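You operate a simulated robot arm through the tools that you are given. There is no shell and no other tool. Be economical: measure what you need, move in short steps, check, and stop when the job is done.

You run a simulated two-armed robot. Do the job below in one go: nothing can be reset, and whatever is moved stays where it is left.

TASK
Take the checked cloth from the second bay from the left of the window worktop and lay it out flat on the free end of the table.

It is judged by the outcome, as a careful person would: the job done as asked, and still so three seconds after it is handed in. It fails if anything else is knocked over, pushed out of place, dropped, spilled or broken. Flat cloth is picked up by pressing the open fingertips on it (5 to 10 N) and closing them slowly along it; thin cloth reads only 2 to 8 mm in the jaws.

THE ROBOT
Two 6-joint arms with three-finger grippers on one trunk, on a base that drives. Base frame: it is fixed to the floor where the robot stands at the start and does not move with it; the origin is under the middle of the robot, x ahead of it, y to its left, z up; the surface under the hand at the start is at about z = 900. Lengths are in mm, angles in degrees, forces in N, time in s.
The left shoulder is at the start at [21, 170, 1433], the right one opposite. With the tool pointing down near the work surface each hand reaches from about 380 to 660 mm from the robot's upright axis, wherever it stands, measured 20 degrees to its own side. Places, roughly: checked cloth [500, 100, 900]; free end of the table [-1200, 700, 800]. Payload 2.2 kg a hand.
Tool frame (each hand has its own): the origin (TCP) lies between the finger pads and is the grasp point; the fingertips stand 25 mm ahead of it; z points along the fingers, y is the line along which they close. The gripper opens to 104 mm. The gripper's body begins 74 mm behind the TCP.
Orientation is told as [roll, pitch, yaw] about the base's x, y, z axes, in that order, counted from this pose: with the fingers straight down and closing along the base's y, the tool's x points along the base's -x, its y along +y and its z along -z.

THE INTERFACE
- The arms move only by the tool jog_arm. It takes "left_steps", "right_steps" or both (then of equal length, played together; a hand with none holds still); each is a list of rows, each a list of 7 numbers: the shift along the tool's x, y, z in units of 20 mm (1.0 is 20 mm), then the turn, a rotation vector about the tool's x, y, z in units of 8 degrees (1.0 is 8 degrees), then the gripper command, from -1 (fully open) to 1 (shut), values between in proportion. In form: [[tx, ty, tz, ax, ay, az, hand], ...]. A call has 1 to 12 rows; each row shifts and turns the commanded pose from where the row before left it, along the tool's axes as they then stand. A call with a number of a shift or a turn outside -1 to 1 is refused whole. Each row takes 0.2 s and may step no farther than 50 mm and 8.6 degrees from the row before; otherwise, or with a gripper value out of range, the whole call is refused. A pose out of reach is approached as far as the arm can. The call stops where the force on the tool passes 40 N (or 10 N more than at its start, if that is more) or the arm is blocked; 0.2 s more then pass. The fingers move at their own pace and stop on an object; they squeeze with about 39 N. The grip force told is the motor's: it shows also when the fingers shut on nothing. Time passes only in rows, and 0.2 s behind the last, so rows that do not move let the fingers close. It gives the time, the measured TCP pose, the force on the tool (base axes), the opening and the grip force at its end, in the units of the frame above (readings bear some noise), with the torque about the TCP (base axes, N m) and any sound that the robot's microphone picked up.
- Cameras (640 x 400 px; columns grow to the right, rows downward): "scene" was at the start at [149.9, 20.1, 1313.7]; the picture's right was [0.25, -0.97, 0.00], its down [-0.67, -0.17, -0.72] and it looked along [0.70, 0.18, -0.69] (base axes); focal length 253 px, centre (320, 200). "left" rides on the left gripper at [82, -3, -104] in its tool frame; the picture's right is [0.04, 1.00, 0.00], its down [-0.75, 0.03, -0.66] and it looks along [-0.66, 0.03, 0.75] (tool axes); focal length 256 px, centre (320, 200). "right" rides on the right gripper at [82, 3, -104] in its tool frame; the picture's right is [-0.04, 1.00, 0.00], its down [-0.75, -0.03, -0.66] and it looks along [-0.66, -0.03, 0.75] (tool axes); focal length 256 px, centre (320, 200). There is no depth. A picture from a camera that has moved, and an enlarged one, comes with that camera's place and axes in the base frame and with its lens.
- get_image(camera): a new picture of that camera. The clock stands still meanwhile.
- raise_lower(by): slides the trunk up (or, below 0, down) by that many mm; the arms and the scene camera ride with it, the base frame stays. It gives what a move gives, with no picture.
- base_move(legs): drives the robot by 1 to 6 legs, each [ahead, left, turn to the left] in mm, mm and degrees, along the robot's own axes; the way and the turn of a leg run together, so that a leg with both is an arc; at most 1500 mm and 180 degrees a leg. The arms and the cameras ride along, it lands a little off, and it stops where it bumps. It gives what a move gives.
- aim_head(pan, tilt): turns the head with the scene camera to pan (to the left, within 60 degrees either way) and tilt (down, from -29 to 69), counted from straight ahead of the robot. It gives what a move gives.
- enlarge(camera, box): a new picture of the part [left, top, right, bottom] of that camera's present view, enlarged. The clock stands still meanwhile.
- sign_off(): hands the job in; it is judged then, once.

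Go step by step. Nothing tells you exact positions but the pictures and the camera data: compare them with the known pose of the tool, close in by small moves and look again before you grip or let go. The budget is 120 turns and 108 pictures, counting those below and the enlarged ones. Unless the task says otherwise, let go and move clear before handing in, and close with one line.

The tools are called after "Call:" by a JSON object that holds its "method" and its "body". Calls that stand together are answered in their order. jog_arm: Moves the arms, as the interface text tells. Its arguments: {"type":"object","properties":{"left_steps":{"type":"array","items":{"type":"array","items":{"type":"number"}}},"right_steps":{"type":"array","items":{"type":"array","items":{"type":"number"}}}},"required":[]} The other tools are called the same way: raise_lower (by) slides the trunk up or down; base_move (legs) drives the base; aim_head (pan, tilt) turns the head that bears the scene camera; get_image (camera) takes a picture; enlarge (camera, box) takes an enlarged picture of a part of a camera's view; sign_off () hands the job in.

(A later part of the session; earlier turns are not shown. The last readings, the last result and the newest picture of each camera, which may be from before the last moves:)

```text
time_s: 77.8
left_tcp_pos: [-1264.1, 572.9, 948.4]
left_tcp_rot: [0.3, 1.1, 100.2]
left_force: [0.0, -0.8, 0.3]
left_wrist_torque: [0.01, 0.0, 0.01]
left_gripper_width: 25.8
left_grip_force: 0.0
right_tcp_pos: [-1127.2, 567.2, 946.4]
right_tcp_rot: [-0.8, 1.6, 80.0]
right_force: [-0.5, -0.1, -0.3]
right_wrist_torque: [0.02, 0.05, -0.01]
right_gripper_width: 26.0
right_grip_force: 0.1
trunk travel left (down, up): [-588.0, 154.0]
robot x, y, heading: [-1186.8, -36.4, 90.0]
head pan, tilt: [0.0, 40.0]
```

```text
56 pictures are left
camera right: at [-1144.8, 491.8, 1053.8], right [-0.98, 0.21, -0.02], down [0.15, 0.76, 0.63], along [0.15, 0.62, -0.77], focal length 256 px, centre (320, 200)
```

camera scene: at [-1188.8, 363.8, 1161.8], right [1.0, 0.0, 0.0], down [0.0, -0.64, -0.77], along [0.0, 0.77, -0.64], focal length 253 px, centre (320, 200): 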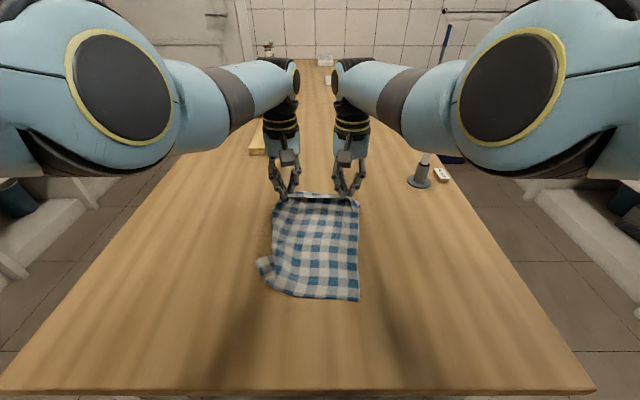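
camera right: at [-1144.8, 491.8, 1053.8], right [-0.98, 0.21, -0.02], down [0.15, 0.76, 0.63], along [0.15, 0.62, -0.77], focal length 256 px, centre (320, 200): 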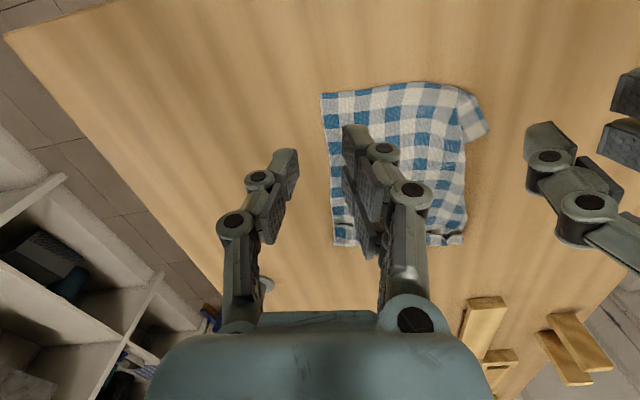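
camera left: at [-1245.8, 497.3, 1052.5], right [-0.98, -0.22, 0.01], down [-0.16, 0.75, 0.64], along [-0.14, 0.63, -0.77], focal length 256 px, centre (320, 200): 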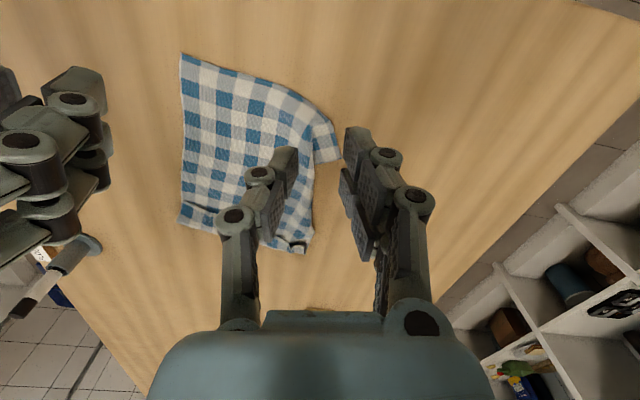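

Call:
{"method": "enlarge", "body": {"camera": "left", "box": [150, 40, 350, 260]}}

Call:
{"method": "enlarge", "body": {"camera": "scene", "box": [250, 150, 400, 260]}}

```text
1.82 times, centred on (250, 150) of left
camera zoom: at [-1245.8, 497.3, 1052.5], right [-0.98, -0.22, 0.01], down [-0.16, 0.75, 0.64], along [-0.14, 0.63, -0.77], focal length 465 px, centre (447, 291)
```

zoom: 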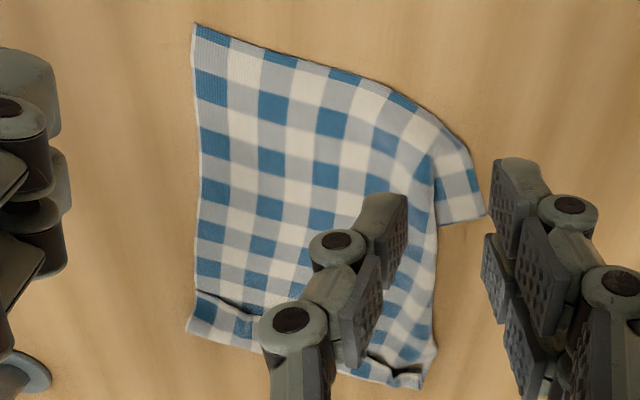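

```text
3.64 times, centred on (325, 205) of scene
camera zoom: at [-1188.7, 118.0, 1281.6], right [1.0, 0.0, 0.0], down [0.0, -0.64, -0.77], along [0.0, 0.77, -0.64], focal length 920 px, centre (302, 182)
```

zoom: 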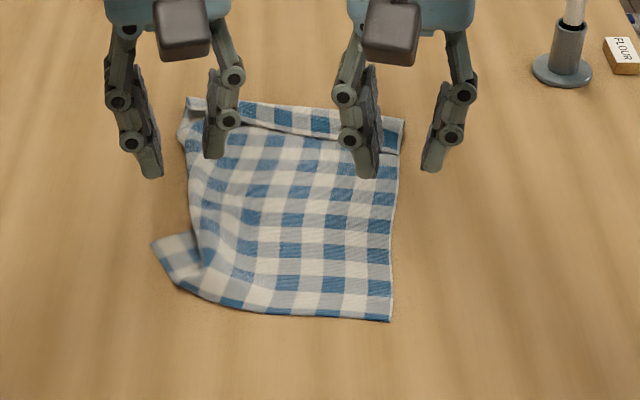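

The near and right edges are clean, but the far hem is flipped toward me and the left edge looks tucked. I'll first try to roll the hem back by brushing light, spread fingertips away from me across it.

Call:
{"method": "jog_arm", "body": {"left_steps": [[0, 0, 0, 0, 0, 0, -0.15], [0, 0, 0, 0, 0, 0, -0.15]], "right_steps": [[0, 0, 0, 0, 0, 0, -0.15], [0, 0, 0, 0, 0, 0, -0.15]]}}

Call:
{"method": "base_move", "body": {"legs": [[138, 0, 0]]}}

Call:
{"method": "raise_lower", "body": {"by": -105}}

Call:
{"method": "get_image", "body": {"camera": "left"}}

Call:
{"method": "enlarge", "body": {"camera": "scene", "box": [230, 160, 410, 290]}}

```text
time_s: 78.4
left_tcp_pos: [-1263.2, 575.2, 947.7]
left_tcp_rot: [0.3, 1.1, 100.2]
left_force: [-0.9, 0.3, 0.4]
left_wrist_torque: [0.0, 0.01, 0.01]
left_gripper_width: 59.7
left_grip_force: 0.1
right_tcp_pos: [-1126.6, 568.0, 948.3]
right_tcp_rot: [-0.9, 1.8, 80.0]
right_force: [-0.5, -0.1, -0.2]
right_wrist_torque: [0.0, 0.03, 0.01]
right_gripper_width: 60.0
right_grip_force: 0.1
trunk travel left (down, up): [-588.0, 154.0]
robot x, y, heading: [-1184.9, -35.2, 89.9]
head pan, tilt: [0.0, 40.0]
```

```text
time_s: 79.7
left_tcp_pos: [-1263.6, 713.8, 946.0]
left_tcp_rot: [0.5, 1.3, 100.2]
left_force: [-0.6, 0.2, 0.2]
left_wrist_torque: [-0.03, -0.01, -0.01]
left_gripper_width: 60.2
left_grip_force: 0.0
right_tcp_pos: [-1127.2, 707.8, 947.4]
right_tcp_rot: [-0.8, 1.8, 80.0]
right_force: [0.1, -0.1, 0.4]
right_wrist_torque: [-0.02, 0.02, 0.0]
right_gripper_width: 59.9
right_grip_force: 0.1
trunk travel left (down, up): [-588.0, 154.0]
robot x, y, heading: [-1186.2, 102.8, 90.0]
head pan, tilt: [0.0, 40.0]
```

```text
time_s: 81.1
left_tcp_pos: [-1263.5, 713.7, 842.8]
left_tcp_rot: [0.3, 1.1, 100.2]
left_force: [1.1, 0.3, 0.7]
left_wrist_torque: [0.03, -0.03, -0.02]
left_gripper_width: 59.8
left_grip_force: 0.0
right_tcp_pos: [-1129.1, 708.2, 842.4]
right_tcp_rot: [-0.8, 1.7, 80.0]
right_force: [-0.3, -0.3, -0.2]
right_wrist_torque: [0.01, -0.01, -0.02]
right_gripper_width: 59.8
right_grip_force: 0.1
trunk travel left (down, up): [-483.0, 259.0]
robot x, y, heading: [-1189.0, 101.9, 90.2]
head pan, tilt: [0.0, 40.0]
```

```text
53 pictures are left
camera left: at [-1246.3, 636.5, 947.5], right [-0.98, -0.22, 0.01], down [-0.16, 0.75, 0.64], along [-0.14, 0.63, -0.77], focal length 256 px, centre (320, 200)
```

left: 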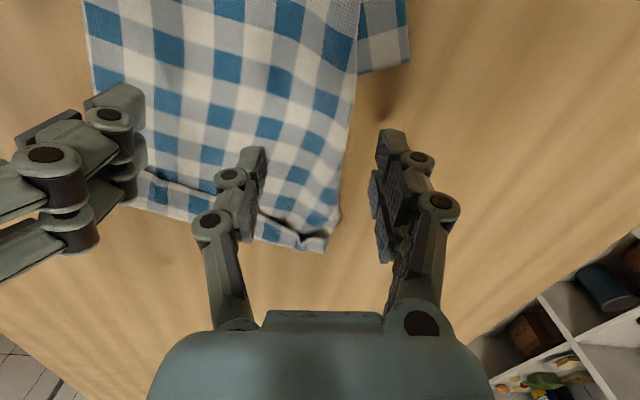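

```text
3.08 times, centred on (320, 225) of scene
camera zoom: at [-1189.2, 258.8, 1175.4], right [1.0, 0.0, 0.0], down [0.0, -0.64, -0.77], along [0.0, 0.77, -0.64], focal length 779 px, centre (320, 123)
```

zoom: 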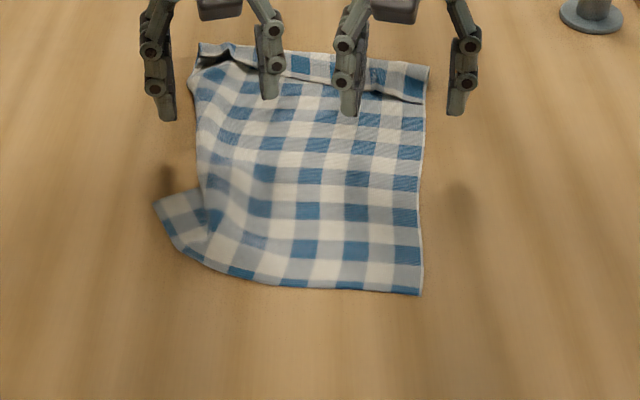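

Call:
{"method": "jog_arm", "body": {"left_steps": [[0, 0, 0, 0, 0, 0, 0.5], [0, 0, 0, 0, 0, 0, 0.5]], "right_steps": [[0, 0, 0, 0, 0, 0, 0.42], [0, 0, 0, 0, 0, 0, 0.42]]}}

Call:
{"method": "raise_lower", "body": {"by": -15}}

Call:
{"method": "raise_lower", "body": {"by": -1}}

```text
time_s: 81.7
left_tcp_pos: [-1265.5, 713.8, 842.5]
left_tcp_rot: [0.4, 1.1, 100.2]
left_force: [0.1, 0.0, 0.3]
left_wrist_torque: [0.0, -0.01, 0.0]
left_gripper_width: 26.0
left_grip_force: 0.0
right_tcp_pos: [-1128.4, 707.4, 842.5]
right_tcp_rot: [-0.8, 1.8, 80.0]
right_force: [0.5, 0.4, -0.1]
right_wrist_torque: [-0.01, -0.04, 0.0]
right_gripper_width: 30.0
right_grip_force: 0.1
trunk travel left (down, up): [-483.0, 259.0]
robot x, y, heading: [-1188.6, 97.0, 89.9]
head pan, tilt: [0.0, 40.0]
```

```text
time_s: 82.3
left_tcp_pos: [-1265.6, 712.4, 827.3]
left_tcp_rot: [0.4, 1.0, 100.2]
left_force: [0.3, -0.4, -0.5]
left_wrist_torque: [0.01, 0.03, -0.01]
left_gripper_width: 25.9
left_grip_force: 0.1
right_tcp_pos: [-1128.4, 707.0, 827.7]
right_tcp_rot: [-0.8, 1.9, 80.0]
right_force: [0.2, 0.0, 0.7]
right_wrist_torque: [0.06, 0.01, 0.0]
right_gripper_width: 30.2
right_grip_force: 0.0
trunk travel left (down, up): [-468.0, 274.0]
robot x, y, heading: [-1188.8, 99.8, 90.3]
head pan, tilt: [0.0, 40.0]
```

```text
time_s: 82.8
left_tcp_pos: [-1265.0, 713.4, 827.8]
left_tcp_rot: [0.4, 1.1, 100.2]
left_force: [0.2, 0.3, 0.7]
left_wrist_torque: [0.0, -0.02, -0.03]
left_gripper_width: 26.1
left_grip_force: 0.1
right_tcp_pos: [-1129.3, 707.6, 826.8]
right_tcp_rot: [-0.7, 1.8, 80.1]
right_force: [-0.7, -0.2, 0.0]
right_wrist_torque: [0.0, 0.05, -0.02]
right_gripper_width: 30.0
right_grip_force: 0.1
trunk travel left (down, up): [-467.0, 275.0]
robot x, y, heading: [-1190.2, 99.5, 90.3]
head pan, tilt: [0.0, 40.0]
```

Fingertips are skimming the cloth with almost no load. I'll brush forward.

Call:
{"method": "base_move", "body": {"legs": [[60, 0, 0]]}}

Call:
{"method": "enlarge", "body": {"camera": "scene", "box": [230, 170, 410, 300]}}

Call:
{"method": "base_move", "body": {"legs": [[58, 0, 0]]}}

Call:
{"method": "enlarge", "body": {"camera": "scene", "box": [230, 170, 410, 300]}}

```text
time_s: 83.8
left_tcp_pos: [-1265.4, 774.8, 825.6]
left_tcp_rot: [0.5, 1.3, 100.2]
left_force: [-0.3, 0.6, -0.9]
left_wrist_torque: [-0.05, 0.0, 0.03]
left_gripper_width: 26.2
left_grip_force: 0.1
right_tcp_pos: [-1127.5, 768.7, 824.9]
right_tcp_rot: [-0.8, 2.0, 79.9]
right_force: [0.0, 0.4, -0.6]
right_wrist_torque: [0.0, 0.04, 0.05]
right_gripper_width: 30.3
right_grip_force: 0.0
trunk travel left (down, up): [-467.0, 275.0]
robot x, y, heading: [-1184.4, 162.2, 90.1]
head pan, tilt: [0.0, 40.0]
```

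```text
3.08 times, centred on (320, 235) of scene
camera zoom: at [-1189.3, 321.5, 1158.6], right [1.0, 0.0, 0.0], down [0.0, -0.64, -0.76], along [0.0, 0.76, -0.64], focal length 779 px, centre (320, 92)
```

zoom: 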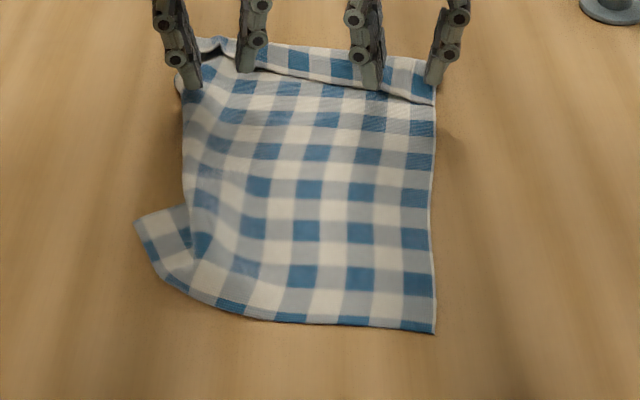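

```text
time_s: 84.8
left_tcp_pos: [-1264.0, 833.1, 824.8]
left_tcp_rot: [0.4, 1.4, 100.3]
left_force: [-0.1, 0.5, -0.7]
left_wrist_torque: [-0.05, -0.04, -0.01]
left_gripper_width: 26.1
left_grip_force: 0.1
right_tcp_pos: [-1129.2, 826.8, 824.6]
right_tcp_rot: [-0.9, 1.9, 80.1]
right_force: [0.2, 1.4, -0.4]
right_wrist_torque: [-0.03, 0.0, -0.02]
right_gripper_width: 30.1
right_grip_force: 0.0
trunk travel left (down, up): [-467.0, 275.0]
robot x, y, heading: [-1188.0, 222.6, 90.2]
head pan, tilt: [0.0, 40.0]
```

```text
3.08 times, centred on (320, 235) of scene
camera zoom: at [-1189.6, 379.8, 1158.6], right [1.0, 0.0, 0.0], down [0.0, -0.64, -0.76], along [0.0, 0.76, -0.64], focal length 779 px, centre (320, 92)
```

zoom: 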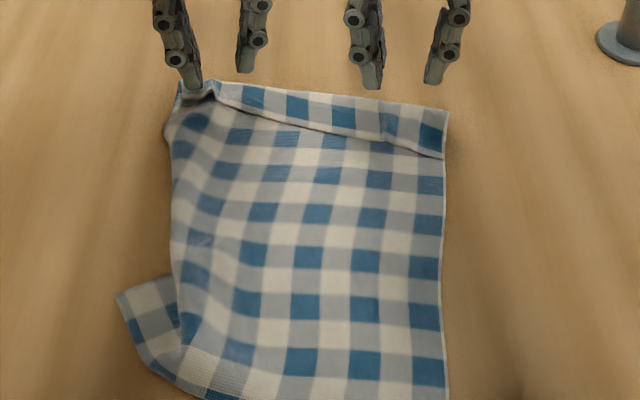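

Skimming slid over the hem without turning it. I'll try once more with just the right hand, pressing about 5 N on the wide part of the flap and dragging it away.

Call:
{"method": "raise_lower", "body": {"by": 20}}

Call:
{"method": "base_move", "body": {"legs": [[-68, 0, 0]]}}

Call:
{"method": "jog_arm", "body": {"left_steps": [[0, 0, -0.7, 0, 0, 0, 0.5], [0, 0, -0.7, 0, 0, 0, 0.5]], "right_steps": [[0, 0, 0, 0, 0, 0, 0.5], [0, 0, 0, 0, 0, 0, 0.5]]}}

Call:
{"method": "raise_lower", "body": {"by": -19}}

```text
time_s: 85.5
left_tcp_pos: [-1265.5, 831.5, 845.8]
left_tcp_rot: [0.4, 1.2, 100.2]
left_force: [-0.9, 0.5, 0.3]
left_wrist_torque: [0.01, -0.04, 0.02]
left_gripper_width: 26.2
left_grip_force: 0.0
right_tcp_pos: [-1128.8, 825.4, 845.9]
right_tcp_rot: [-0.9, 1.9, 80.2]
right_force: [1.0, -0.1, -0.7]
right_wrist_torque: [0.02, 0.02, 0.0]
right_gripper_width: 30.1
right_grip_force: 0.1
trunk travel left (down, up): [-487.0, 255.0]
robot x, y, heading: [-1188.6, 215.2, 89.9]
head pan, tilt: [0.0, 40.0]
```

```text
time_s: 86.5
left_tcp_pos: [-1265.5, 761.0, 846.9]
left_tcp_rot: [0.3, 1.1, 100.2]
left_force: [0.1, 0.0, 0.1]
left_wrist_torque: [0.08, 0.01, 0.01]
left_gripper_width: 25.9
left_grip_force: 0.1
right_tcp_pos: [-1128.4, 756.1, 846.6]
right_tcp_rot: [-0.7, 1.7, 80.1]
right_force: [-0.2, -0.3, -0.4]
right_wrist_torque: [0.05, -0.01, -0.02]
right_gripper_width: 30.0
right_grip_force: 0.0
trunk travel left (down, up): [-487.0, 255.0]
robot x, y, heading: [-1188.8, 148.6, 90.3]
head pan, tilt: [0.0, 40.0]
```

```text
time_s: 87.1
left_tcp_pos: [-1264.9, 763.8, 874.1]
left_tcp_rot: [0.5, 1.2, 100.2]
left_force: [0.9, -0.2, 0.3]
left_wrist_torque: [-0.01, -0.02, -0.03]
left_gripper_width: 26.0
left_grip_force: 0.1
right_tcp_pos: [-1127.4, 756.2, 846.6]
right_tcp_rot: [-0.8, 1.8, 80.2]
right_force: [0.0, 0.1, 0.0]
right_wrist_torque: [-0.03, 0.05, -0.01]
right_gripper_width: 26.1
right_grip_force: 0.0
trunk travel left (down, up): [-487.0, 255.0]
robot x, y, heading: [-1189.7, 149.5, 90.0]
head pan, tilt: [0.0, 40.0]
```

```text
time_s: 87.7
left_tcp_pos: [-1264.9, 762.7, 855.7]
left_tcp_rot: [0.4, 1.1, 100.1]
left_force: [0.7, 1.1, 0.6]
left_wrist_torque: [0.03, 0.0, 0.01]
left_gripper_width: 26.0
left_grip_force: 0.0
right_tcp_pos: [-1128.8, 755.5, 828.1]
right_tcp_rot: [-0.8, 1.8, 80.1]
right_force: [0.0, 0.1, -0.3]
right_wrist_torque: [0.02, -0.02, 0.01]
right_gripper_width: 26.0
right_grip_force: 0.1
trunk travel left (down, up): [-468.0, 274.0]
robot x, y, heading: [-1189.4, 148.7, 90.1]
head pan, tilt: [0.0, 40.0]
```

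Call:
{"method": "jog_arm", "body": {"right_steps": [[0, 0, 0.12, 0, 0, 0, 0.5], [0, 0, 0.12, 0, 0, 0, 0.5]]}}

Call:
{"method": "base_move", "body": {"legs": [[55, 0, 0]]}}

Call:
{"method": "enlarge", "body": {"camera": "scene", "box": [230, 170, 410, 300]}}

```text
time_s: 88.3
left_tcp_pos: [-1264.6, 763.6, 855.0]
left_tcp_rot: [0.5, 1.2, 100.3]
left_force: [-0.1, -0.1, -0.5]
left_wrist_torque: [0.0, -0.02, 0.01]
left_gripper_width: 26.0
left_grip_force: 0.1
right_tcp_pos: [-1127.7, 756.8, 822.1]
right_tcp_rot: [-0.7, 1.9, 80.1]
right_force: [0.6, -0.1, 1.0]
right_wrist_torque: [0.01, 0.0, 0.0]
right_gripper_width: 26.2
right_grip_force: 0.0
trunk travel left (down, up): [-468.0, 274.0]
robot x, y, heading: [-1186.4, 152.9, 90.4]
head pan, tilt: [0.0, 40.0]
```

```text
time_s: 89.3
left_tcp_pos: [-1264.9, 820.4, 853.6]
left_tcp_rot: [0.4, 1.4, 100.3]
left_force: [0.0, -0.9, -0.6]
left_wrist_torque: [-0.05, 0.02, 0.01]
left_gripper_width: 26.1
left_grip_force: 0.2
right_tcp_pos: [-1128.3, 812.0, 821.6]
right_tcp_rot: [-0.8, 1.9, 80.1]
right_force: [-0.9, 0.5, -0.2]
right_wrist_torque: [-0.08, 0.01, 0.0]
right_gripper_width: 26.0
right_grip_force: 0.1
trunk travel left (down, up): [-468.0, 274.0]
robot x, y, heading: [-1189.1, 204.4, 90.0]
head pan, tilt: [0.0, 40.0]
```

```text
3.08 times, centred on (320, 235) of scene
camera zoom: at [-1189.5, 365.9, 1159.6], right [1.0, 0.0, 0.0], down [0.0, -0.64, -0.76], along [0.0, 0.76, -0.64], focal length 779 px, centre (320, 92)
```

zoom: 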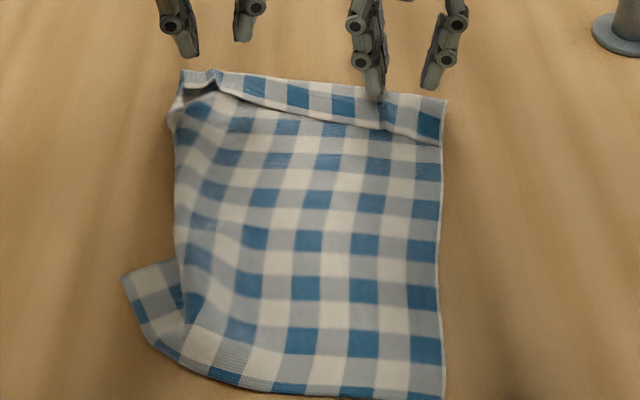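

The force is still near zero at TCP 822, so the table is a bit lower than 800 and the fingers never touched it. I'll find the real contact height.

Call:
{"method": "jog_arm", "body": {"right_steps": [[0, 0, 0.15, 0, 0, 0, 0.5], [0, 0, 0, 0, 0, 0, 0.5]]}}

Call:
{"method": "jog_arm", "body": {"right_steps": [[0, 0, 0.15, 0, 0, 0, 0.5], [0, 0, 0, 0, 0, 0, 0.5]]}}

Call:
{"method": "jog_arm", "body": {"right_steps": [[0, 0, 0.15, 0, 0, 0, 0.5], [0, 0, 0, 0, 0, 0, 0.5]]}}

```text
time_s: 89.9
left_tcp_pos: [-1265.3, 818.3, 855.0]
left_tcp_rot: [0.4, 1.1, 100.2]
left_force: [-0.2, 0.6, 0.1]
left_wrist_torque: [-0.03, -0.02, 0.01]
left_gripper_width: 26.2
left_grip_force: 0.1
right_tcp_pos: [-1128.7, 811.7, 819.2]
right_tcp_rot: [-0.7, 1.9, 79.9]
right_force: [0.3, -0.6, -0.6]
right_wrist_torque: [0.0, 0.02, 0.01]
right_gripper_width: 26.1
right_grip_force: 0.1
trunk travel left (down, up): [-468.0, 274.0]
robot x, y, heading: [-1189.2, 209.1, 90.2]
head pan, tilt: [0.0, 40.0]
```

```text
time_s: 90.5
left_tcp_pos: [-1265.8, 819.2, 855.1]
left_tcp_rot: [0.3, 1.2, 100.2]
left_force: [0.6, 0.4, 0.9]
left_wrist_torque: [-0.02, 0.04, 0.02]
left_gripper_width: 26.1
left_grip_force: 0.1
right_tcp_pos: [-1128.5, 811.2, 816.8]
right_tcp_rot: [-0.8, 1.9, 80.1]
right_force: [-0.6, -0.2, 1.1]
right_wrist_torque: [0.0, -0.01, 0.02]
right_gripper_width: 26.1
right_grip_force: 0.1
trunk travel left (down, up): [-468.0, 274.0]
robot x, y, heading: [-1187.8, 204.6, 90.1]
head pan, tilt: [0.0, 40.0]
```

```text
time_s: 91.1
left_tcp_pos: [-1265.0, 818.5, 855.8]
left_tcp_rot: [0.4, 1.2, 100.1]
left_force: [0.0, 0.7, 0.3]
left_wrist_torque: [-0.01, 0.02, 0.01]
left_gripper_width: 25.9
left_grip_force: 0.0
right_tcp_pos: [-1128.4, 810.4, 812.6]
right_tcp_rot: [-0.7, 1.7, 80.1]
right_force: [0.3, 0.3, 0.4]
right_wrist_torque: [0.0, 0.01, -0.04]
right_gripper_width: 26.0
right_grip_force: 0.1
trunk travel left (down, up): [-468.0, 274.0]
robot x, y, heading: [-1189.5, 205.4, 90.1]
head pan, tilt: [0.0, 40.0]
```

Call:
{"method": "jog_arm", "body": {"right_steps": [[0, 0, 0.2, 0, 0, 0, 0.5], [0, 0, 0.2, 0, 0, 0, 0.5], [0, 0, 0, 0, 0, 0, 0.5]]}}

Call:
{"method": "jog_arm", "body": {"right_steps": [[0, 0, 0.2, 0, 0, 0, 0.5], [0, 0, 0.2, 0, 0, 0, 0.5], [0, 0, 0, 0, 0, 0, 0.5]]}}

```text
time_s: 91.9
left_tcp_pos: [-1265.0, 818.4, 855.0]
left_tcp_rot: [0.3, 1.1, 100.2]
left_force: [0.5, 0.3, 0.1]
left_wrist_torque: [0.0, -0.01, -0.03]
left_gripper_width: 26.0
left_grip_force: 0.2
right_tcp_pos: [-1128.6, 810.6, 806.0]
right_tcp_rot: [-0.8, 1.8, 80.0]
right_force: [0.2, -0.8, 0.5]
right_wrist_torque: [-0.02, 0.01, 0.01]
right_gripper_width: 26.0
right_grip_force: 0.0
trunk travel left (down, up): [-468.0, 274.0]
robot x, y, heading: [-1186.4, 204.7, 90.4]
head pan, tilt: [0.0, 40.0]
```

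```text
time_s: 92.7
left_tcp_pos: [-1265.4, 819.8, 855.1]
left_tcp_rot: [0.4, 1.1, 100.3]
left_force: [0.2, 0.1, -0.6]
left_wrist_torque: [0.02, 0.0, 0.01]
left_gripper_width: 25.9
left_grip_force: 0.1
right_tcp_pos: [-1126.8, 808.0, 799.1]
right_tcp_rot: [-0.8, 1.8, 80.0]
right_force: [0.7, 0.0, -1.0]
right_wrist_torque: [0.02, -0.01, 0.0]
right_gripper_width: 25.9
right_grip_force: 0.0
right hand out of reach, approached as far as the arm can: row 2
trunk travel left (down, up): [-468.0, 274.0]
robot x, y, heading: [-1189.8, 206.2, 90.2]
head pan, tilt: [0.0, 40.0]
```

The table is evidently near z≈730. Comparing its edge across several views also gives about that, so the cloth sits a bit further out than I computed. I'll level the hands and lower with the trunk to find it.

Call:
{"method": "jog_arm", "body": {"right_steps": [[0, 0, -0.7, 0, 0, 0, 0.5], [0, 0, -0.7, 0, 0, 0, 0.5], [0, 0, -0.7, 0, 0, 0, 0.5], [0, 0, -0.7, 0, 0, 0, 0.5]]}}

Call:
{"method": "raise_lower", "body": {"by": -60}}

Call:
{"method": "get_image", "body": {"camera": "right"}}

Call:
{"method": "enlarge", "body": {"camera": "scene", "box": [230, 160, 410, 290]}}

```text
time_s: 93.7
left_tcp_pos: [-1264.9, 818.8, 854.4]
left_tcp_rot: [0.5, 1.1, 100.2]
left_force: [-0.2, 0.9, 0.5]
left_wrist_torque: [-0.02, 0.0, 0.01]
left_gripper_width: 26.1
left_grip_force: 0.0
right_tcp_pos: [-1131.2, 824.8, 849.9]
right_tcp_rot: [-0.9, 1.9, 79.9]
right_force: [-0.3, -0.2, -0.8]
right_wrist_torque: [0.02, 0.01, 0.04]
right_gripper_width: 26.1
right_grip_force: 0.1
right hand out of reach, approached as far as the arm can: row 1, 2, 3, 4
trunk travel left (down, up): [-468.0, 274.0]
robot x, y, heading: [-1188.9, 205.7, 89.9]
head pan, tilt: [0.0, 40.0]
```

```text
time_s: 94.7
left_tcp_pos: [-1265.7, 817.6, 796.1]
left_tcp_rot: [0.3, 1.1, 100.2]
left_force: [0.8, 0.2, 0.5]
left_wrist_torque: [-0.02, 0.0, -0.04]
left_gripper_width: 25.8
left_grip_force: 0.1
right_tcp_pos: [-1134.0, 823.5, 781.7]
right_tcp_rot: [-1.0, 2.5, 80.0]
right_force: [-1.4, 1.3, 33.7]
right_wrist_torque: [-0.04, 0.05, 0.0]
right_gripper_width: 27.9
right_grip_force: 12.6
trunk travel left (down, up): [-408.0, 334.0]
robot x, y, heading: [-1185.4, 207.4, 89.9]
head pan, tilt: [0.0, 40.0]
```

```text
48 pictures are left
camera right: at [-1150.0, 748.9, 889.1], right [-0.98, 0.21, -0.02], down [0.15, 0.77, 0.62], along [0.15, 0.61, -0.78], focal length 256 px, centre (320, 200)
```

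right: 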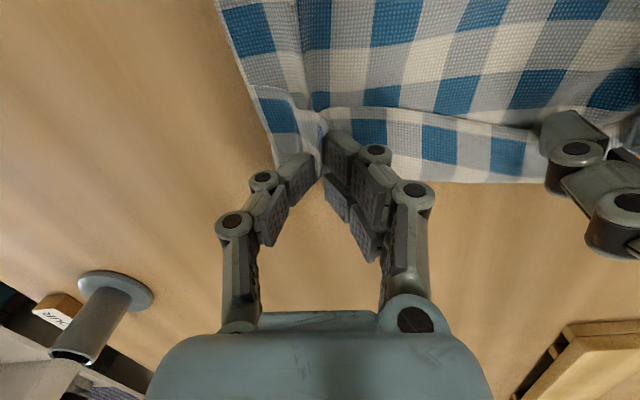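

```text
3.08 times, centred on (320, 225) of scene
camera zoom: at [-1189.9, 364.2, 1099.2], right [1.0, 0.0, 0.0], down [0.0, -0.64, -0.77], along [0.0, 0.77, -0.64], focal length 779 px, centre (320, 123)
```

zoom: 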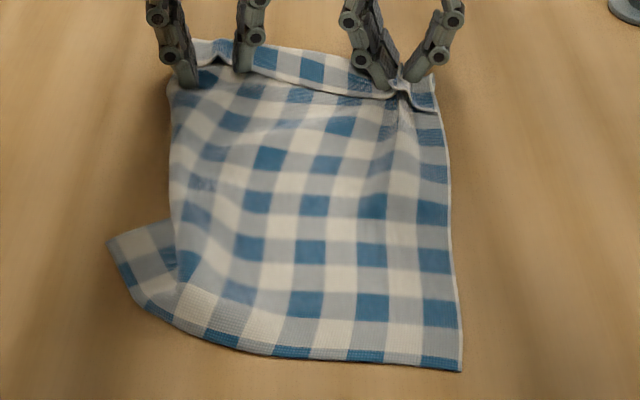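

Contact is found: the right fingertips meet the cloth at TCP≈782, so the table is at z≈755. I'll ease off to a light press and drag the flap away.

Call:
{"method": "raise_lower", "body": {"by": 6}}

Call:
{"method": "base_move", "body": {"legs": [[30, 0, 0]]}}

Call:
{"method": "enlarge", "body": {"camera": "scene", "box": [230, 160, 410, 290]}}

Call:
{"method": "get_image", "body": {"camera": "right"}}

```text
time_s: 95.2
left_tcp_pos: [-1264.6, 818.2, 800.3]
left_tcp_rot: [0.4, 1.1, 100.2]
left_force: [0.7, 1.0, -0.8]
left_wrist_torque: [0.01, 0.0, -0.03]
left_gripper_width: 25.9
left_grip_force: 0.1
right_tcp_pos: [-1131.6, 820.6, 783.6]
right_tcp_rot: [-1.1, 3.1, 80.1]
right_force: [-1.2, -0.3, 8.5]
right_wrist_torque: [-0.05, 0.01, 0.03]
right_gripper_width: 27.4
right_grip_force: 2.2
trunk travel left (down, up): [-414.0, 328.0]
robot x, y, heading: [-1189.1, 204.7, 90.4]
head pan, tilt: [0.0, 40.0]
```

```text
time_s: 96.1
left_tcp_pos: [-1265.2, 848.5, 801.6]
left_tcp_rot: [0.3, 1.1, 100.1]
left_force: [-0.3, -0.5, -0.8]
left_wrist_torque: [-0.02, 0.0, -0.01]
left_gripper_width: 26.0
left_grip_force: 0.1
right_tcp_pos: [-1133.0, 852.4, 784.6]
right_tcp_rot: [-1.2, 2.9, 80.1]
right_force: [0.5, 0.8, 10.6]
right_wrist_torque: [-0.03, 0.02, 0.02]
right_gripper_width: 27.5
right_grip_force: 0.1
trunk travel left (down, up): [-414.0, 328.0]
robot x, y, heading: [-1188.9, 236.8, 90.4]
head pan, tilt: [0.0, 40.0]
```

```text
3.08 times, centred on (320, 225) of scene
camera zoom: at [-1189.8, 395.6, 1104.7], right [1.0, 0.0, 0.0], down [0.0, -0.64, -0.77], along [0.0, 0.77, -0.64], focal length 779 px, centre (320, 123)
```

zoom: 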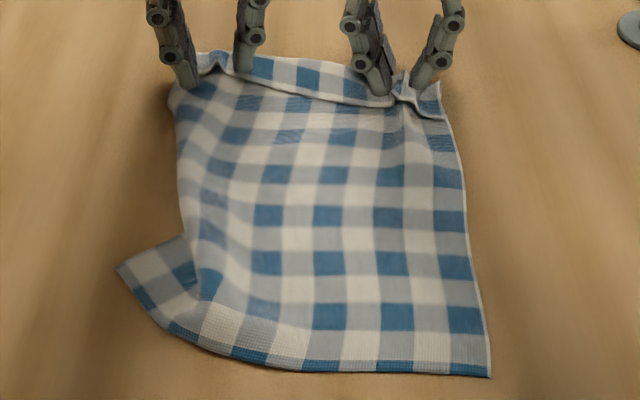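

```text
45 pictures are left
camera right: at [-1149.3, 779.0, 892.0], right [-0.98, 0.21, -0.02], down [0.15, 0.77, 0.62], along [0.15, 0.6, -0.79], focal length 256 px, centre (320, 200)
```

right: 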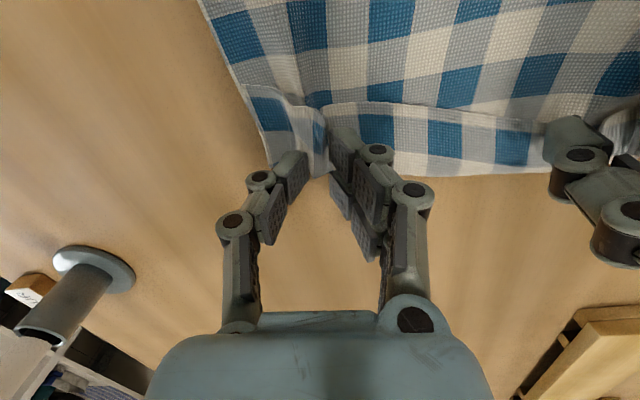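

The drag moved the whole cloth but kept the hem folded. It's better to pick the cloth up again by its near edge, let gravity undo the folds, and re-lay it using the correct table height. I'll lift and back the hands over the near edge.

Call:
{"method": "raise_lower", "body": {"by": 60}}

Call:
{"method": "base_move", "body": {"legs": [[-225, 0, 0]]}}

Call:
{"method": "get_image", "body": {"camera": "left"}}

Call:
{"method": "enlarge", "body": {"camera": "scene", "box": [230, 130, 410, 260]}}

```text
time_s: 97.1
left_tcp_pos: [-1264.8, 848.9, 859.5]
left_tcp_rot: [0.3, 1.2, 100.1]
left_force: [0.5, 1.0, -0.9]
left_wrist_torque: [-0.02, 0.0, 0.03]
left_gripper_width: 26.2
left_grip_force: 0.1
right_tcp_pos: [-1131.2, 855.5, 852.6]
right_tcp_rot: [-1.0, 2.2, 80.1]
right_force: [-0.1, 1.2, -0.5]
right_wrist_torque: [0.03, -0.01, 0.02]
right_gripper_width: 25.8
right_grip_force: 0.0
trunk travel left (down, up): [-474.0, 268.0]
robot x, y, heading: [-1184.0, 236.8, 90.3]
head pan, tilt: [0.0, 40.0]
```

```text
time_s: 98.8
left_tcp_pos: [-1264.4, 623.4, 862.3]
left_tcp_rot: [0.3, 1.1, 100.1]
left_force: [-0.8, -0.4, -0.6]
left_wrist_torque: [0.02, 0.03, 0.0]
left_gripper_width: 25.9
left_grip_force: 0.0
right_tcp_pos: [-1130.3, 630.4, 853.5]
right_tcp_rot: [-0.9, 2.1, 79.9]
right_force: [0.4, 0.1, -0.7]
right_wrist_torque: [0.02, 0.01, -0.02]
right_gripper_width: 26.1
right_grip_force: 0.0
trunk travel left (down, up): [-474.0, 268.0]
robot x, y, heading: [-1187.2, 10.3, 89.9]
head pan, tilt: [0.0, 40.0]
```

```text
44 pictures are left
camera left: at [-1245.4, 546.8, 966.6], right [-0.98, -0.21, 0.01], down [-0.16, 0.75, 0.64], along [-0.14, 0.63, -0.77], focal length 256 px, centre (320, 200)
```

left: 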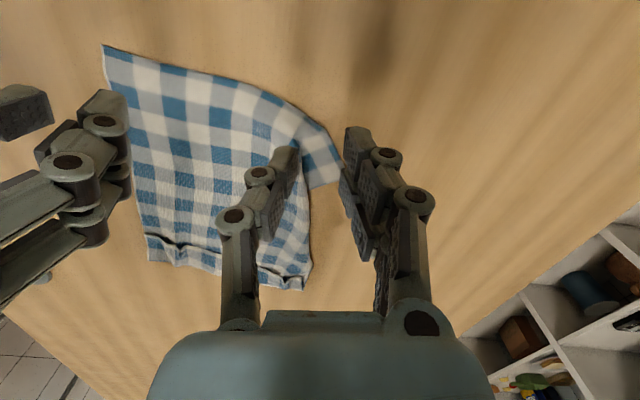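

```text
3.08 times, centred on (320, 195) of scene
camera zoom: at [-1188.8, 168.6, 1166.2], right [1.0, 0.0, 0.0], down [0.0, -0.64, -0.77], along [0.0, 0.77, -0.64], focal length 779 px, centre (320, 215)
```

zoom: 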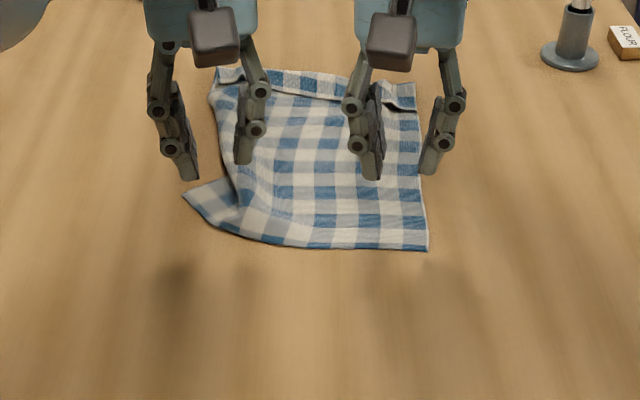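

Positions now agree across views: near-right corner at (−1105, 614) and near-left corner at (−1300, 691), with the table at z≈757. The near-left corner is swung round, so I'll press it with the left fingertips and drag it out and back to where it belongs.

Call:
{"method": "jog_arm", "body": {"left_steps": [[0, 0, 0.5, 0, 0, 0, 0.7], [0, 0, 0.5, 0, 0, 0, 0.7], [0, 0, 0.5, 0, 0, 0, 0.7]]}}

Call:
{"method": "base_move", "body": {"legs": [[52, 19, 0]]}}

Call:
{"method": "raise_lower", "body": {"by": -34}}

Call:
{"method": "enlarge", "body": {"camera": "scene", "box": [230, 140, 410, 270]}}

```text
time_s: 99.6
left_tcp_pos: [-1262.5, 625.5, 831.4]
left_tcp_rot: [0.4, 1.2, 100.1]
left_force: [-0.3, 0.0, 0.3]
left_wrist_torque: [0.01, 0.01, -0.02]
left_gripper_width: 15.5
left_grip_force: 0.0
right_tcp_pos: [-1129.1, 630.6, 852.6]
right_tcp_rot: [-0.9, 2.1, 79.9]
right_force: [0.7, 0.0, 0.2]
right_wrist_torque: [0.04, -0.01, -0.03]
right_gripper_width: 26.0
right_grip_force: 0.0
trunk travel left (down, up): [-474.0, 268.0]
robot x, y, heading: [-1190.0, 13.8, 90.0]
head pan, tilt: [0.0, 40.0]
```

```text
time_s: 100.5
left_tcp_pos: [-1282.7, 677.2, 830.3]
left_tcp_rot: [0.3, 1.2, 100.0]
left_force: [0.1, 1.0, 0.6]
left_wrist_torque: [-0.04, -0.05, -0.03]
left_gripper_width: 15.7
left_grip_force: 0.1
right_tcp_pos: [-1149.1, 683.9, 851.9]
right_tcp_rot: [-1.0, 2.2, 80.0]
right_force: [-0.3, -0.1, -1.4]
right_wrist_torque: [-0.03, -0.03, 0.01]
right_gripper_width: 26.1
right_grip_force: 0.0
trunk travel left (down, up): [-474.0, 268.0]
robot x, y, heading: [-1206.2, 65.8, 89.9]
head pan, tilt: [0.0, 40.0]
```

```text
time_s: 101.3
left_tcp_pos: [-1282.9, 674.7, 796.9]
left_tcp_rot: [0.3, 1.1, 100.1]
left_force: [-0.5, -0.8, 0.1]
left_wrist_torque: [-0.02, 0.01, 0.04]
left_gripper_width: 15.3
left_grip_force: 0.0
right_tcp_pos: [-1149.4, 682.0, 819.5]
right_tcp_rot: [-0.9, 2.1, 79.9]
right_force: [0.4, 0.1, 0.3]
right_wrist_torque: [-0.04, 0.0, 0.02]
right_gripper_width: 25.8
right_grip_force: 0.0
trunk travel left (down, up): [-440.0, 302.0]
robot x, y, heading: [-1204.3, 62.9, 90.1]
head pan, tilt: [0.0, 40.0]
```

```text
3.08 times, centred on (320, 205) of scene
camera zoom: at [-1207.8, 222.0, 1131.4], right [1.0, 0.0, 0.0], down [0.0, -0.64, -0.77], along [0.0, 0.77, -0.64], focal length 779 px, centre (320, 185)
```

zoom: 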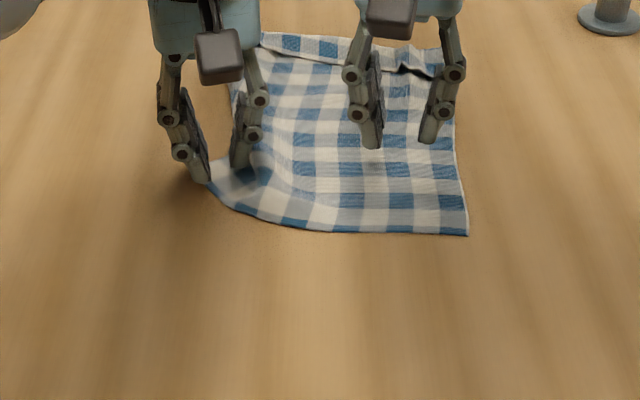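

Call:
{"method": "raise_lower", "body": {"by": -12}}

Call:
{"method": "raise_lower", "body": {"by": -2}}

```text
time_s: 101.9
left_tcp_pos: [-1282.3, 676.6, 786.8]
left_tcp_rot: [0.3, 1.1, 100.1]
left_force: [0.1, -0.4, 11.3]
left_wrist_torque: [0.0, 0.09, 0.01]
left_gripper_width: 15.5
left_grip_force: 0.1
right_tcp_pos: [-1150.0, 682.3, 806.4]
right_tcp_rot: [-1.0, 2.1, 79.8]
right_force: [0.1, 0.4, 0.0]
right_wrist_torque: [-0.01, -0.01, -0.02]
right_gripper_width: 26.2
right_grip_force: 0.0
trunk travel left (down, up): [-428.0, 314.0]
robot x, y, heading: [-1208.3, 67.5, 90.0]
head pan, tilt: [0.0, 40.0]
```

```text
time_s: 102.4
left_tcp_pos: [-1281.3, 677.1, 783.6]
left_tcp_rot: [0.3, 1.0, 100.1]
left_force: [1.4, 0.6, 14.5]
left_wrist_torque: [0.06, 0.03, -0.04]
left_gripper_width: 15.9
left_grip_force: 0.1
right_tcp_pos: [-1148.5, 680.8, 806.1]
right_tcp_rot: [-0.9, 2.0, 80.0]
right_force: [0.0, 0.0, -0.8]
right_wrist_torque: [0.0, 0.02, -0.01]
right_gripper_width: 26.1
right_grip_force: 0.0
trunk travel left (down, up): [-426.0, 316.0]
robot x, y, heading: [-1201.3, 62.6, 90.4]
head pan, tilt: [0.0, 40.0]
```

Call:
{"method": "base_move", "body": {"legs": [[-10, 30, 0], [-58, 5, 0]]}}

Call:
{"method": "enlarge", "body": {"camera": "scene", "box": [230, 130, 430, 260]}}

```text
time_s: 103.8
left_tcp_pos: [-1317.1, 607.2, 784.2]
left_tcp_rot: [0.3, 1.1, 100.1]
left_force: [0.0, 1.1, 11.1]
left_wrist_torque: [0.05, 0.01, -0.02]
left_gripper_width: 17.8
left_grip_force: 0.0
right_tcp_pos: [-1184.4, 613.8, 806.1]
right_tcp_rot: [-0.9, 1.9, 79.9]
right_force: [0.1, -0.1, -0.1]
right_wrist_torque: [0.01, -0.01, 0.01]
right_gripper_width: 26.1
right_grip_force: 0.1
trunk travel left (down, up): [-426.0, 316.0]
robot x, y, heading: [-1244.0, -3.3, 90.1]
head pan, tilt: [0.0, 40.0]
```

```text
3.08 times, centred on (330, 195) of scene
camera zoom: at [-1242.8, 153.8, 1117.2], right [1.0, 0.0, 0.0], down [0.0, -0.64, -0.77], along [0.0, 0.77, -0.64], focal length 779 px, centre (289, 215)
```

zoom: 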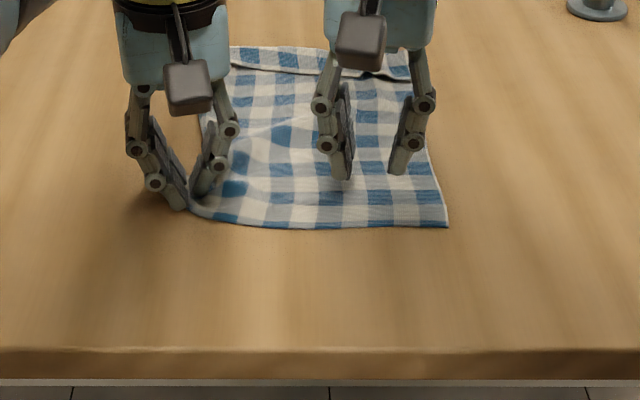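

That worked: the near edge is straight again. I'll lift and inspect.

Call:
{"method": "raise_lower", "body": {"by": 70}}

Call:
{"method": "base_move", "body": {"legs": [[-60, 0, 0]]}}

Call:
{"method": "get_image", "body": {"camera": "left"}}

Call:
{"method": "enlarge", "body": {"camera": "scene", "box": [240, 120, 420, 240]}}

```text
time_s: 104.9
left_tcp_pos: [-1317.6, 608.9, 853.1]
left_tcp_rot: [0.3, 1.2, 100.1]
left_force: [-0.2, -0.3, 0.9]
left_wrist_torque: [0.0, 0.0, -0.01]
left_gripper_width: 15.2
left_grip_force: 0.1
right_tcp_pos: [-1182.9, 613.2, 875.2]
right_tcp_rot: [-0.9, 2.1, 79.7]
right_force: [-0.1, -0.3, 0.1]
right_wrist_torque: [-0.01, -0.01, 0.02]
right_gripper_width: 25.9
right_grip_force: 0.0
trunk travel left (down, up): [-496.0, 246.0]
robot x, y, heading: [-1239.7, -4.8, 90.0]
head pan, tilt: [0.0, 40.0]
```

```text
time_s: 105.9
left_tcp_pos: [-1315.9, 547.7, 854.1]
left_tcp_rot: [0.3, 0.9, 100.1]
left_force: [-0.2, -0.4, 0.6]
left_wrist_torque: [0.03, 0.0, -0.02]
left_gripper_width: 15.6
left_grip_force: 0.0
right_tcp_pos: [-1183.9, 551.6, 876.2]
right_tcp_rot: [-0.9, 2.0, 79.9]
right_force: [0.2, -1.2, 0.8]
right_wrist_torque: [0.04, 0.0, 0.0]
right_gripper_width: 25.8
right_grip_force: 0.1
trunk travel left (down, up): [-496.0, 246.0]
robot x, y, heading: [-1239.2, -61.7, 89.9]
head pan, tilt: [0.0, 40.0]
```

```text
40 pictures are left
camera left: at [-1299.0, 469.6, 958.9], right [-0.98, -0.22, 0.01], down [-0.16, 0.75, 0.64], along [-0.14, 0.63, -0.77], focal length 256 px, centre (320, 200)
```

left: 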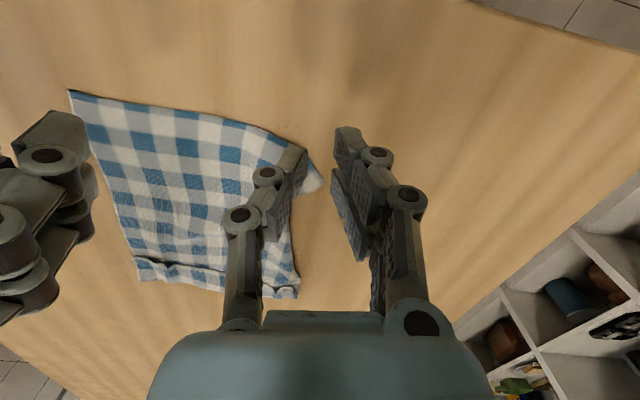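

```text
3.33 times, centred on (330, 180) of scene
camera zoom: at [-1242.6, 91.5, 1188.8], right [1.0, 0.0, 0.0], down [0.0, -0.64, -0.77], along [0.0, 0.77, -0.64], focal length 844 px, centre (287, 267)
```

zoom: 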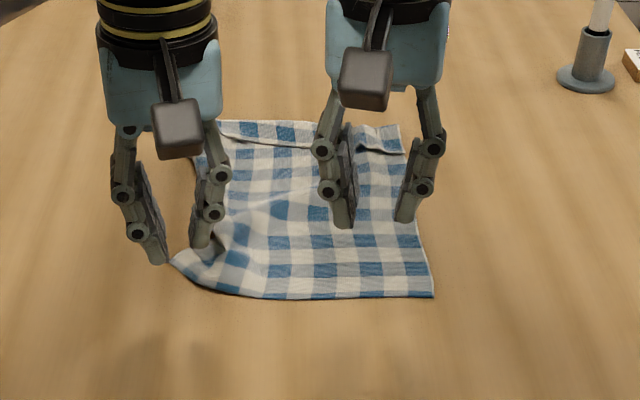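

The near edge is nearly straight, with corners at about (−1335, 612) and (−1131, 571). I'll now pinch both near corners, lift to let the hem and tuck fall open, and re-lay. First I'll set the hand spacing and level to match.

Call:
{"method": "jog_arm", "body": {"left_steps": [[0, 0, 0, 0, 0, 0, 0.66], [0, 0, 0, 0, 0, 0, 0.66], [0, 0, 0, 0, 0, 0, 0.66]], "right_steps": [[0.47, -0.49, 0.37, 0, 0, 0, 0.66], [0.47, -0.49, 0.37, 0, 0, 0, 0.66], [0.47, -0.49, 0.37, 0, 0, 0, 0.66]]}}

Call:
{"method": "base_move", "body": {"legs": [[64, -8, 0]]}}

Call:
{"method": "raise_lower", "body": {"by": -50}}

Call:
{"method": "enlarge", "body": {"camera": "scene", "box": [240, 130, 420, 250]}}

Call:
{"method": "get_image", "body": {"camera": "left"}}

Call:
{"method": "get_image", "body": {"camera": "right"}}

```text
time_s: 106.7
left_tcp_pos: [-1317.4, 548.1, 852.8]
left_tcp_rot: [0.5, 1.1, 100.0]
left_force: [-0.4, -0.9, 0.3]
left_wrist_torque: [0.01, 0.01, -0.01]
left_gripper_width: 17.7
left_grip_force: 0.0
right_tcp_pos: [-1158.3, 519.0, 855.5]
right_tcp_rot: [-0.9, 2.1, 79.9]
right_force: [0.5, 0.7, 0.2]
right_wrist_torque: [0.01, 0.01, 0.02]
right_gripper_width: 17.6
right_grip_force: 0.1
trunk travel left (down, up): [-496.0, 246.0]
robot x, y, heading: [-1243.4, -62.5, 90.1]
head pan, tilt: [0.0, 40.0]
```

```text
time_s: 107.7
left_tcp_pos: [-1309.2, 612.7, 851.5]
left_tcp_rot: [0.4, 1.2, 100.2]
left_force: [-0.3, 0.2, -0.5]
left_wrist_torque: [-0.02, 0.0, 0.01]
left_gripper_width: 17.8
left_grip_force: 0.1
right_tcp_pos: [-1151.5, 585.2, 853.7]
right_tcp_rot: [-1.0, 2.2, 79.8]
right_force: [-0.1, 1.3, -0.7]
right_wrist_torque: [-0.05, 0.03, -0.02]
right_gripper_width: 17.7
right_grip_force: 0.1
trunk travel left (down, up): [-496.0, 246.0]
robot x, y, heading: [-1230.5, 0.5, 90.2]
head pan, tilt: [0.0, 40.0]
```

```text
time_s: 108.6
left_tcp_pos: [-1309.8, 611.5, 803.1]
left_tcp_rot: [0.4, 1.1, 100.0]
left_force: [-0.4, 0.4, -0.4]
left_wrist_torque: [0.0, 0.0, -0.01]
left_gripper_width: 17.6
left_grip_force: 0.1
right_tcp_pos: [-1152.0, 583.5, 805.2]
right_tcp_rot: [-0.9, 2.2, 79.9]
right_force: [0.1, -0.6, 0.0]
right_wrist_torque: [0.0, -0.01, 0.02]
right_gripper_width: 17.5
right_grip_force: 0.0
trunk travel left (down, up): [-446.0, 296.0]
robot x, y, heading: [-1236.0, -2.9, 90.1]
head pan, tilt: [0.0, 40.0]
```

```text
3.33 times, centred on (330, 190) of scene
camera zoom: at [-1234.8, 158.0, 1137.5], right [1.0, 0.0, 0.0], down [0.0, -0.64, -0.77], along [0.0, 0.77, -0.64], focal length 844 px, centre (287, 233)
```

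zoom: 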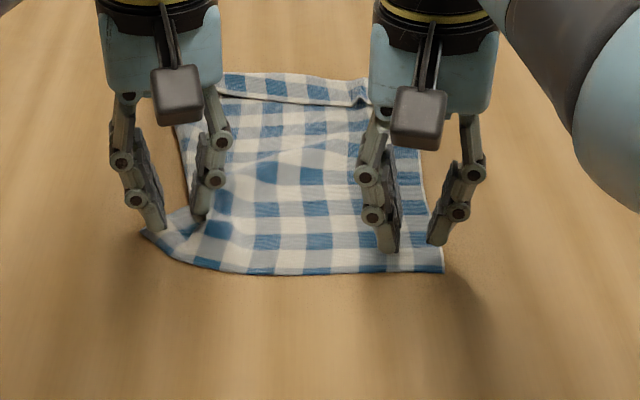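

```text
37 pictures are left
camera left: at [-1291.1, 534.6, 908.2], right [-0.98, -0.21, 0.01], down [-0.16, 0.75, 0.64], along [-0.14, 0.63, -0.77], focal length 256 px, centre (320, 200)
```

left: 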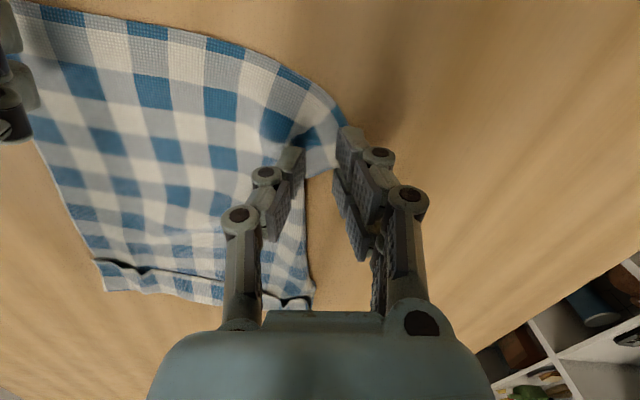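

```text
36 pictures are left
camera right: at [-1169.2, 507.7, 911.8], right [-0.98, 0.21, -0.02], down [0.16, 0.76, 0.63], along [0.15, 0.61, -0.78], focal length 256 px, centre (320, 200)
```

right: 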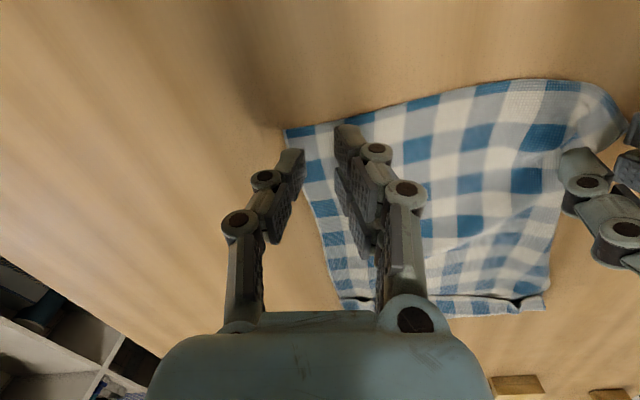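

Call:
{"method": "jog_arm", "body": {"left_steps": [[0, -0.2, 0, 0, 0, 0, 0.66], [0, 0, 0, 0, 0, 0, 0.66]], "right_steps": [[0, 0.25, 0.1, 0, 0, 0, 0.66], [0, 0, 0, 0, 0, 0, 0.66]]}}

Call:
{"method": "raise_lower", "body": {"by": -16}}

```text
time_s: 109.2
left_tcp_pos: [-1304.7, 612.7, 801.9]
left_tcp_rot: [0.3, 1.0, 100.2]
left_force: [0.4, -0.3, 0.2]
left_wrist_torque: [-0.02, 0.0, 0.03]
left_gripper_width: 17.8
left_grip_force: 0.2
right_tcp_pos: [-1155.6, 583.8, 801.7]
right_tcp_rot: [-0.9, 2.1, 79.8]
right_force: [0.3, -0.3, -0.5]
right_wrist_torque: [-0.02, -0.01, 0.02]
right_gripper_width: 17.8
right_grip_force: 0.0
trunk travel left (down, up): [-446.0, 296.0]
robot x, y, heading: [-1236.7, -0.1, 89.9]
head pan, tilt: [0.0, 40.0]
```

```text
time_s: 109.8
left_tcp_pos: [-1304.8, 612.5, 787.1]
left_tcp_rot: [0.3, 1.2, 100.1]
left_force: [-0.1, 0.0, 4.0]
left_wrist_torque: [0.02, -0.04, 0.03]
left_gripper_width: 17.4
left_grip_force: 0.0
right_tcp_pos: [-1157.3, 583.5, 787.2]
right_tcp_rot: [-1.0, 2.2, 79.9]
right_force: [0.2, -1.6, 3.5]
right_wrist_torque: [0.03, 0.06, 0.02]
right_gripper_width: 17.8
right_grip_force: 0.1
trunk travel left (down, up): [-430.0, 312.0]
robot x, y, heading: [-1229.6, -1.4, 90.1]
head pan, tilt: [0.0, 40.0]
```

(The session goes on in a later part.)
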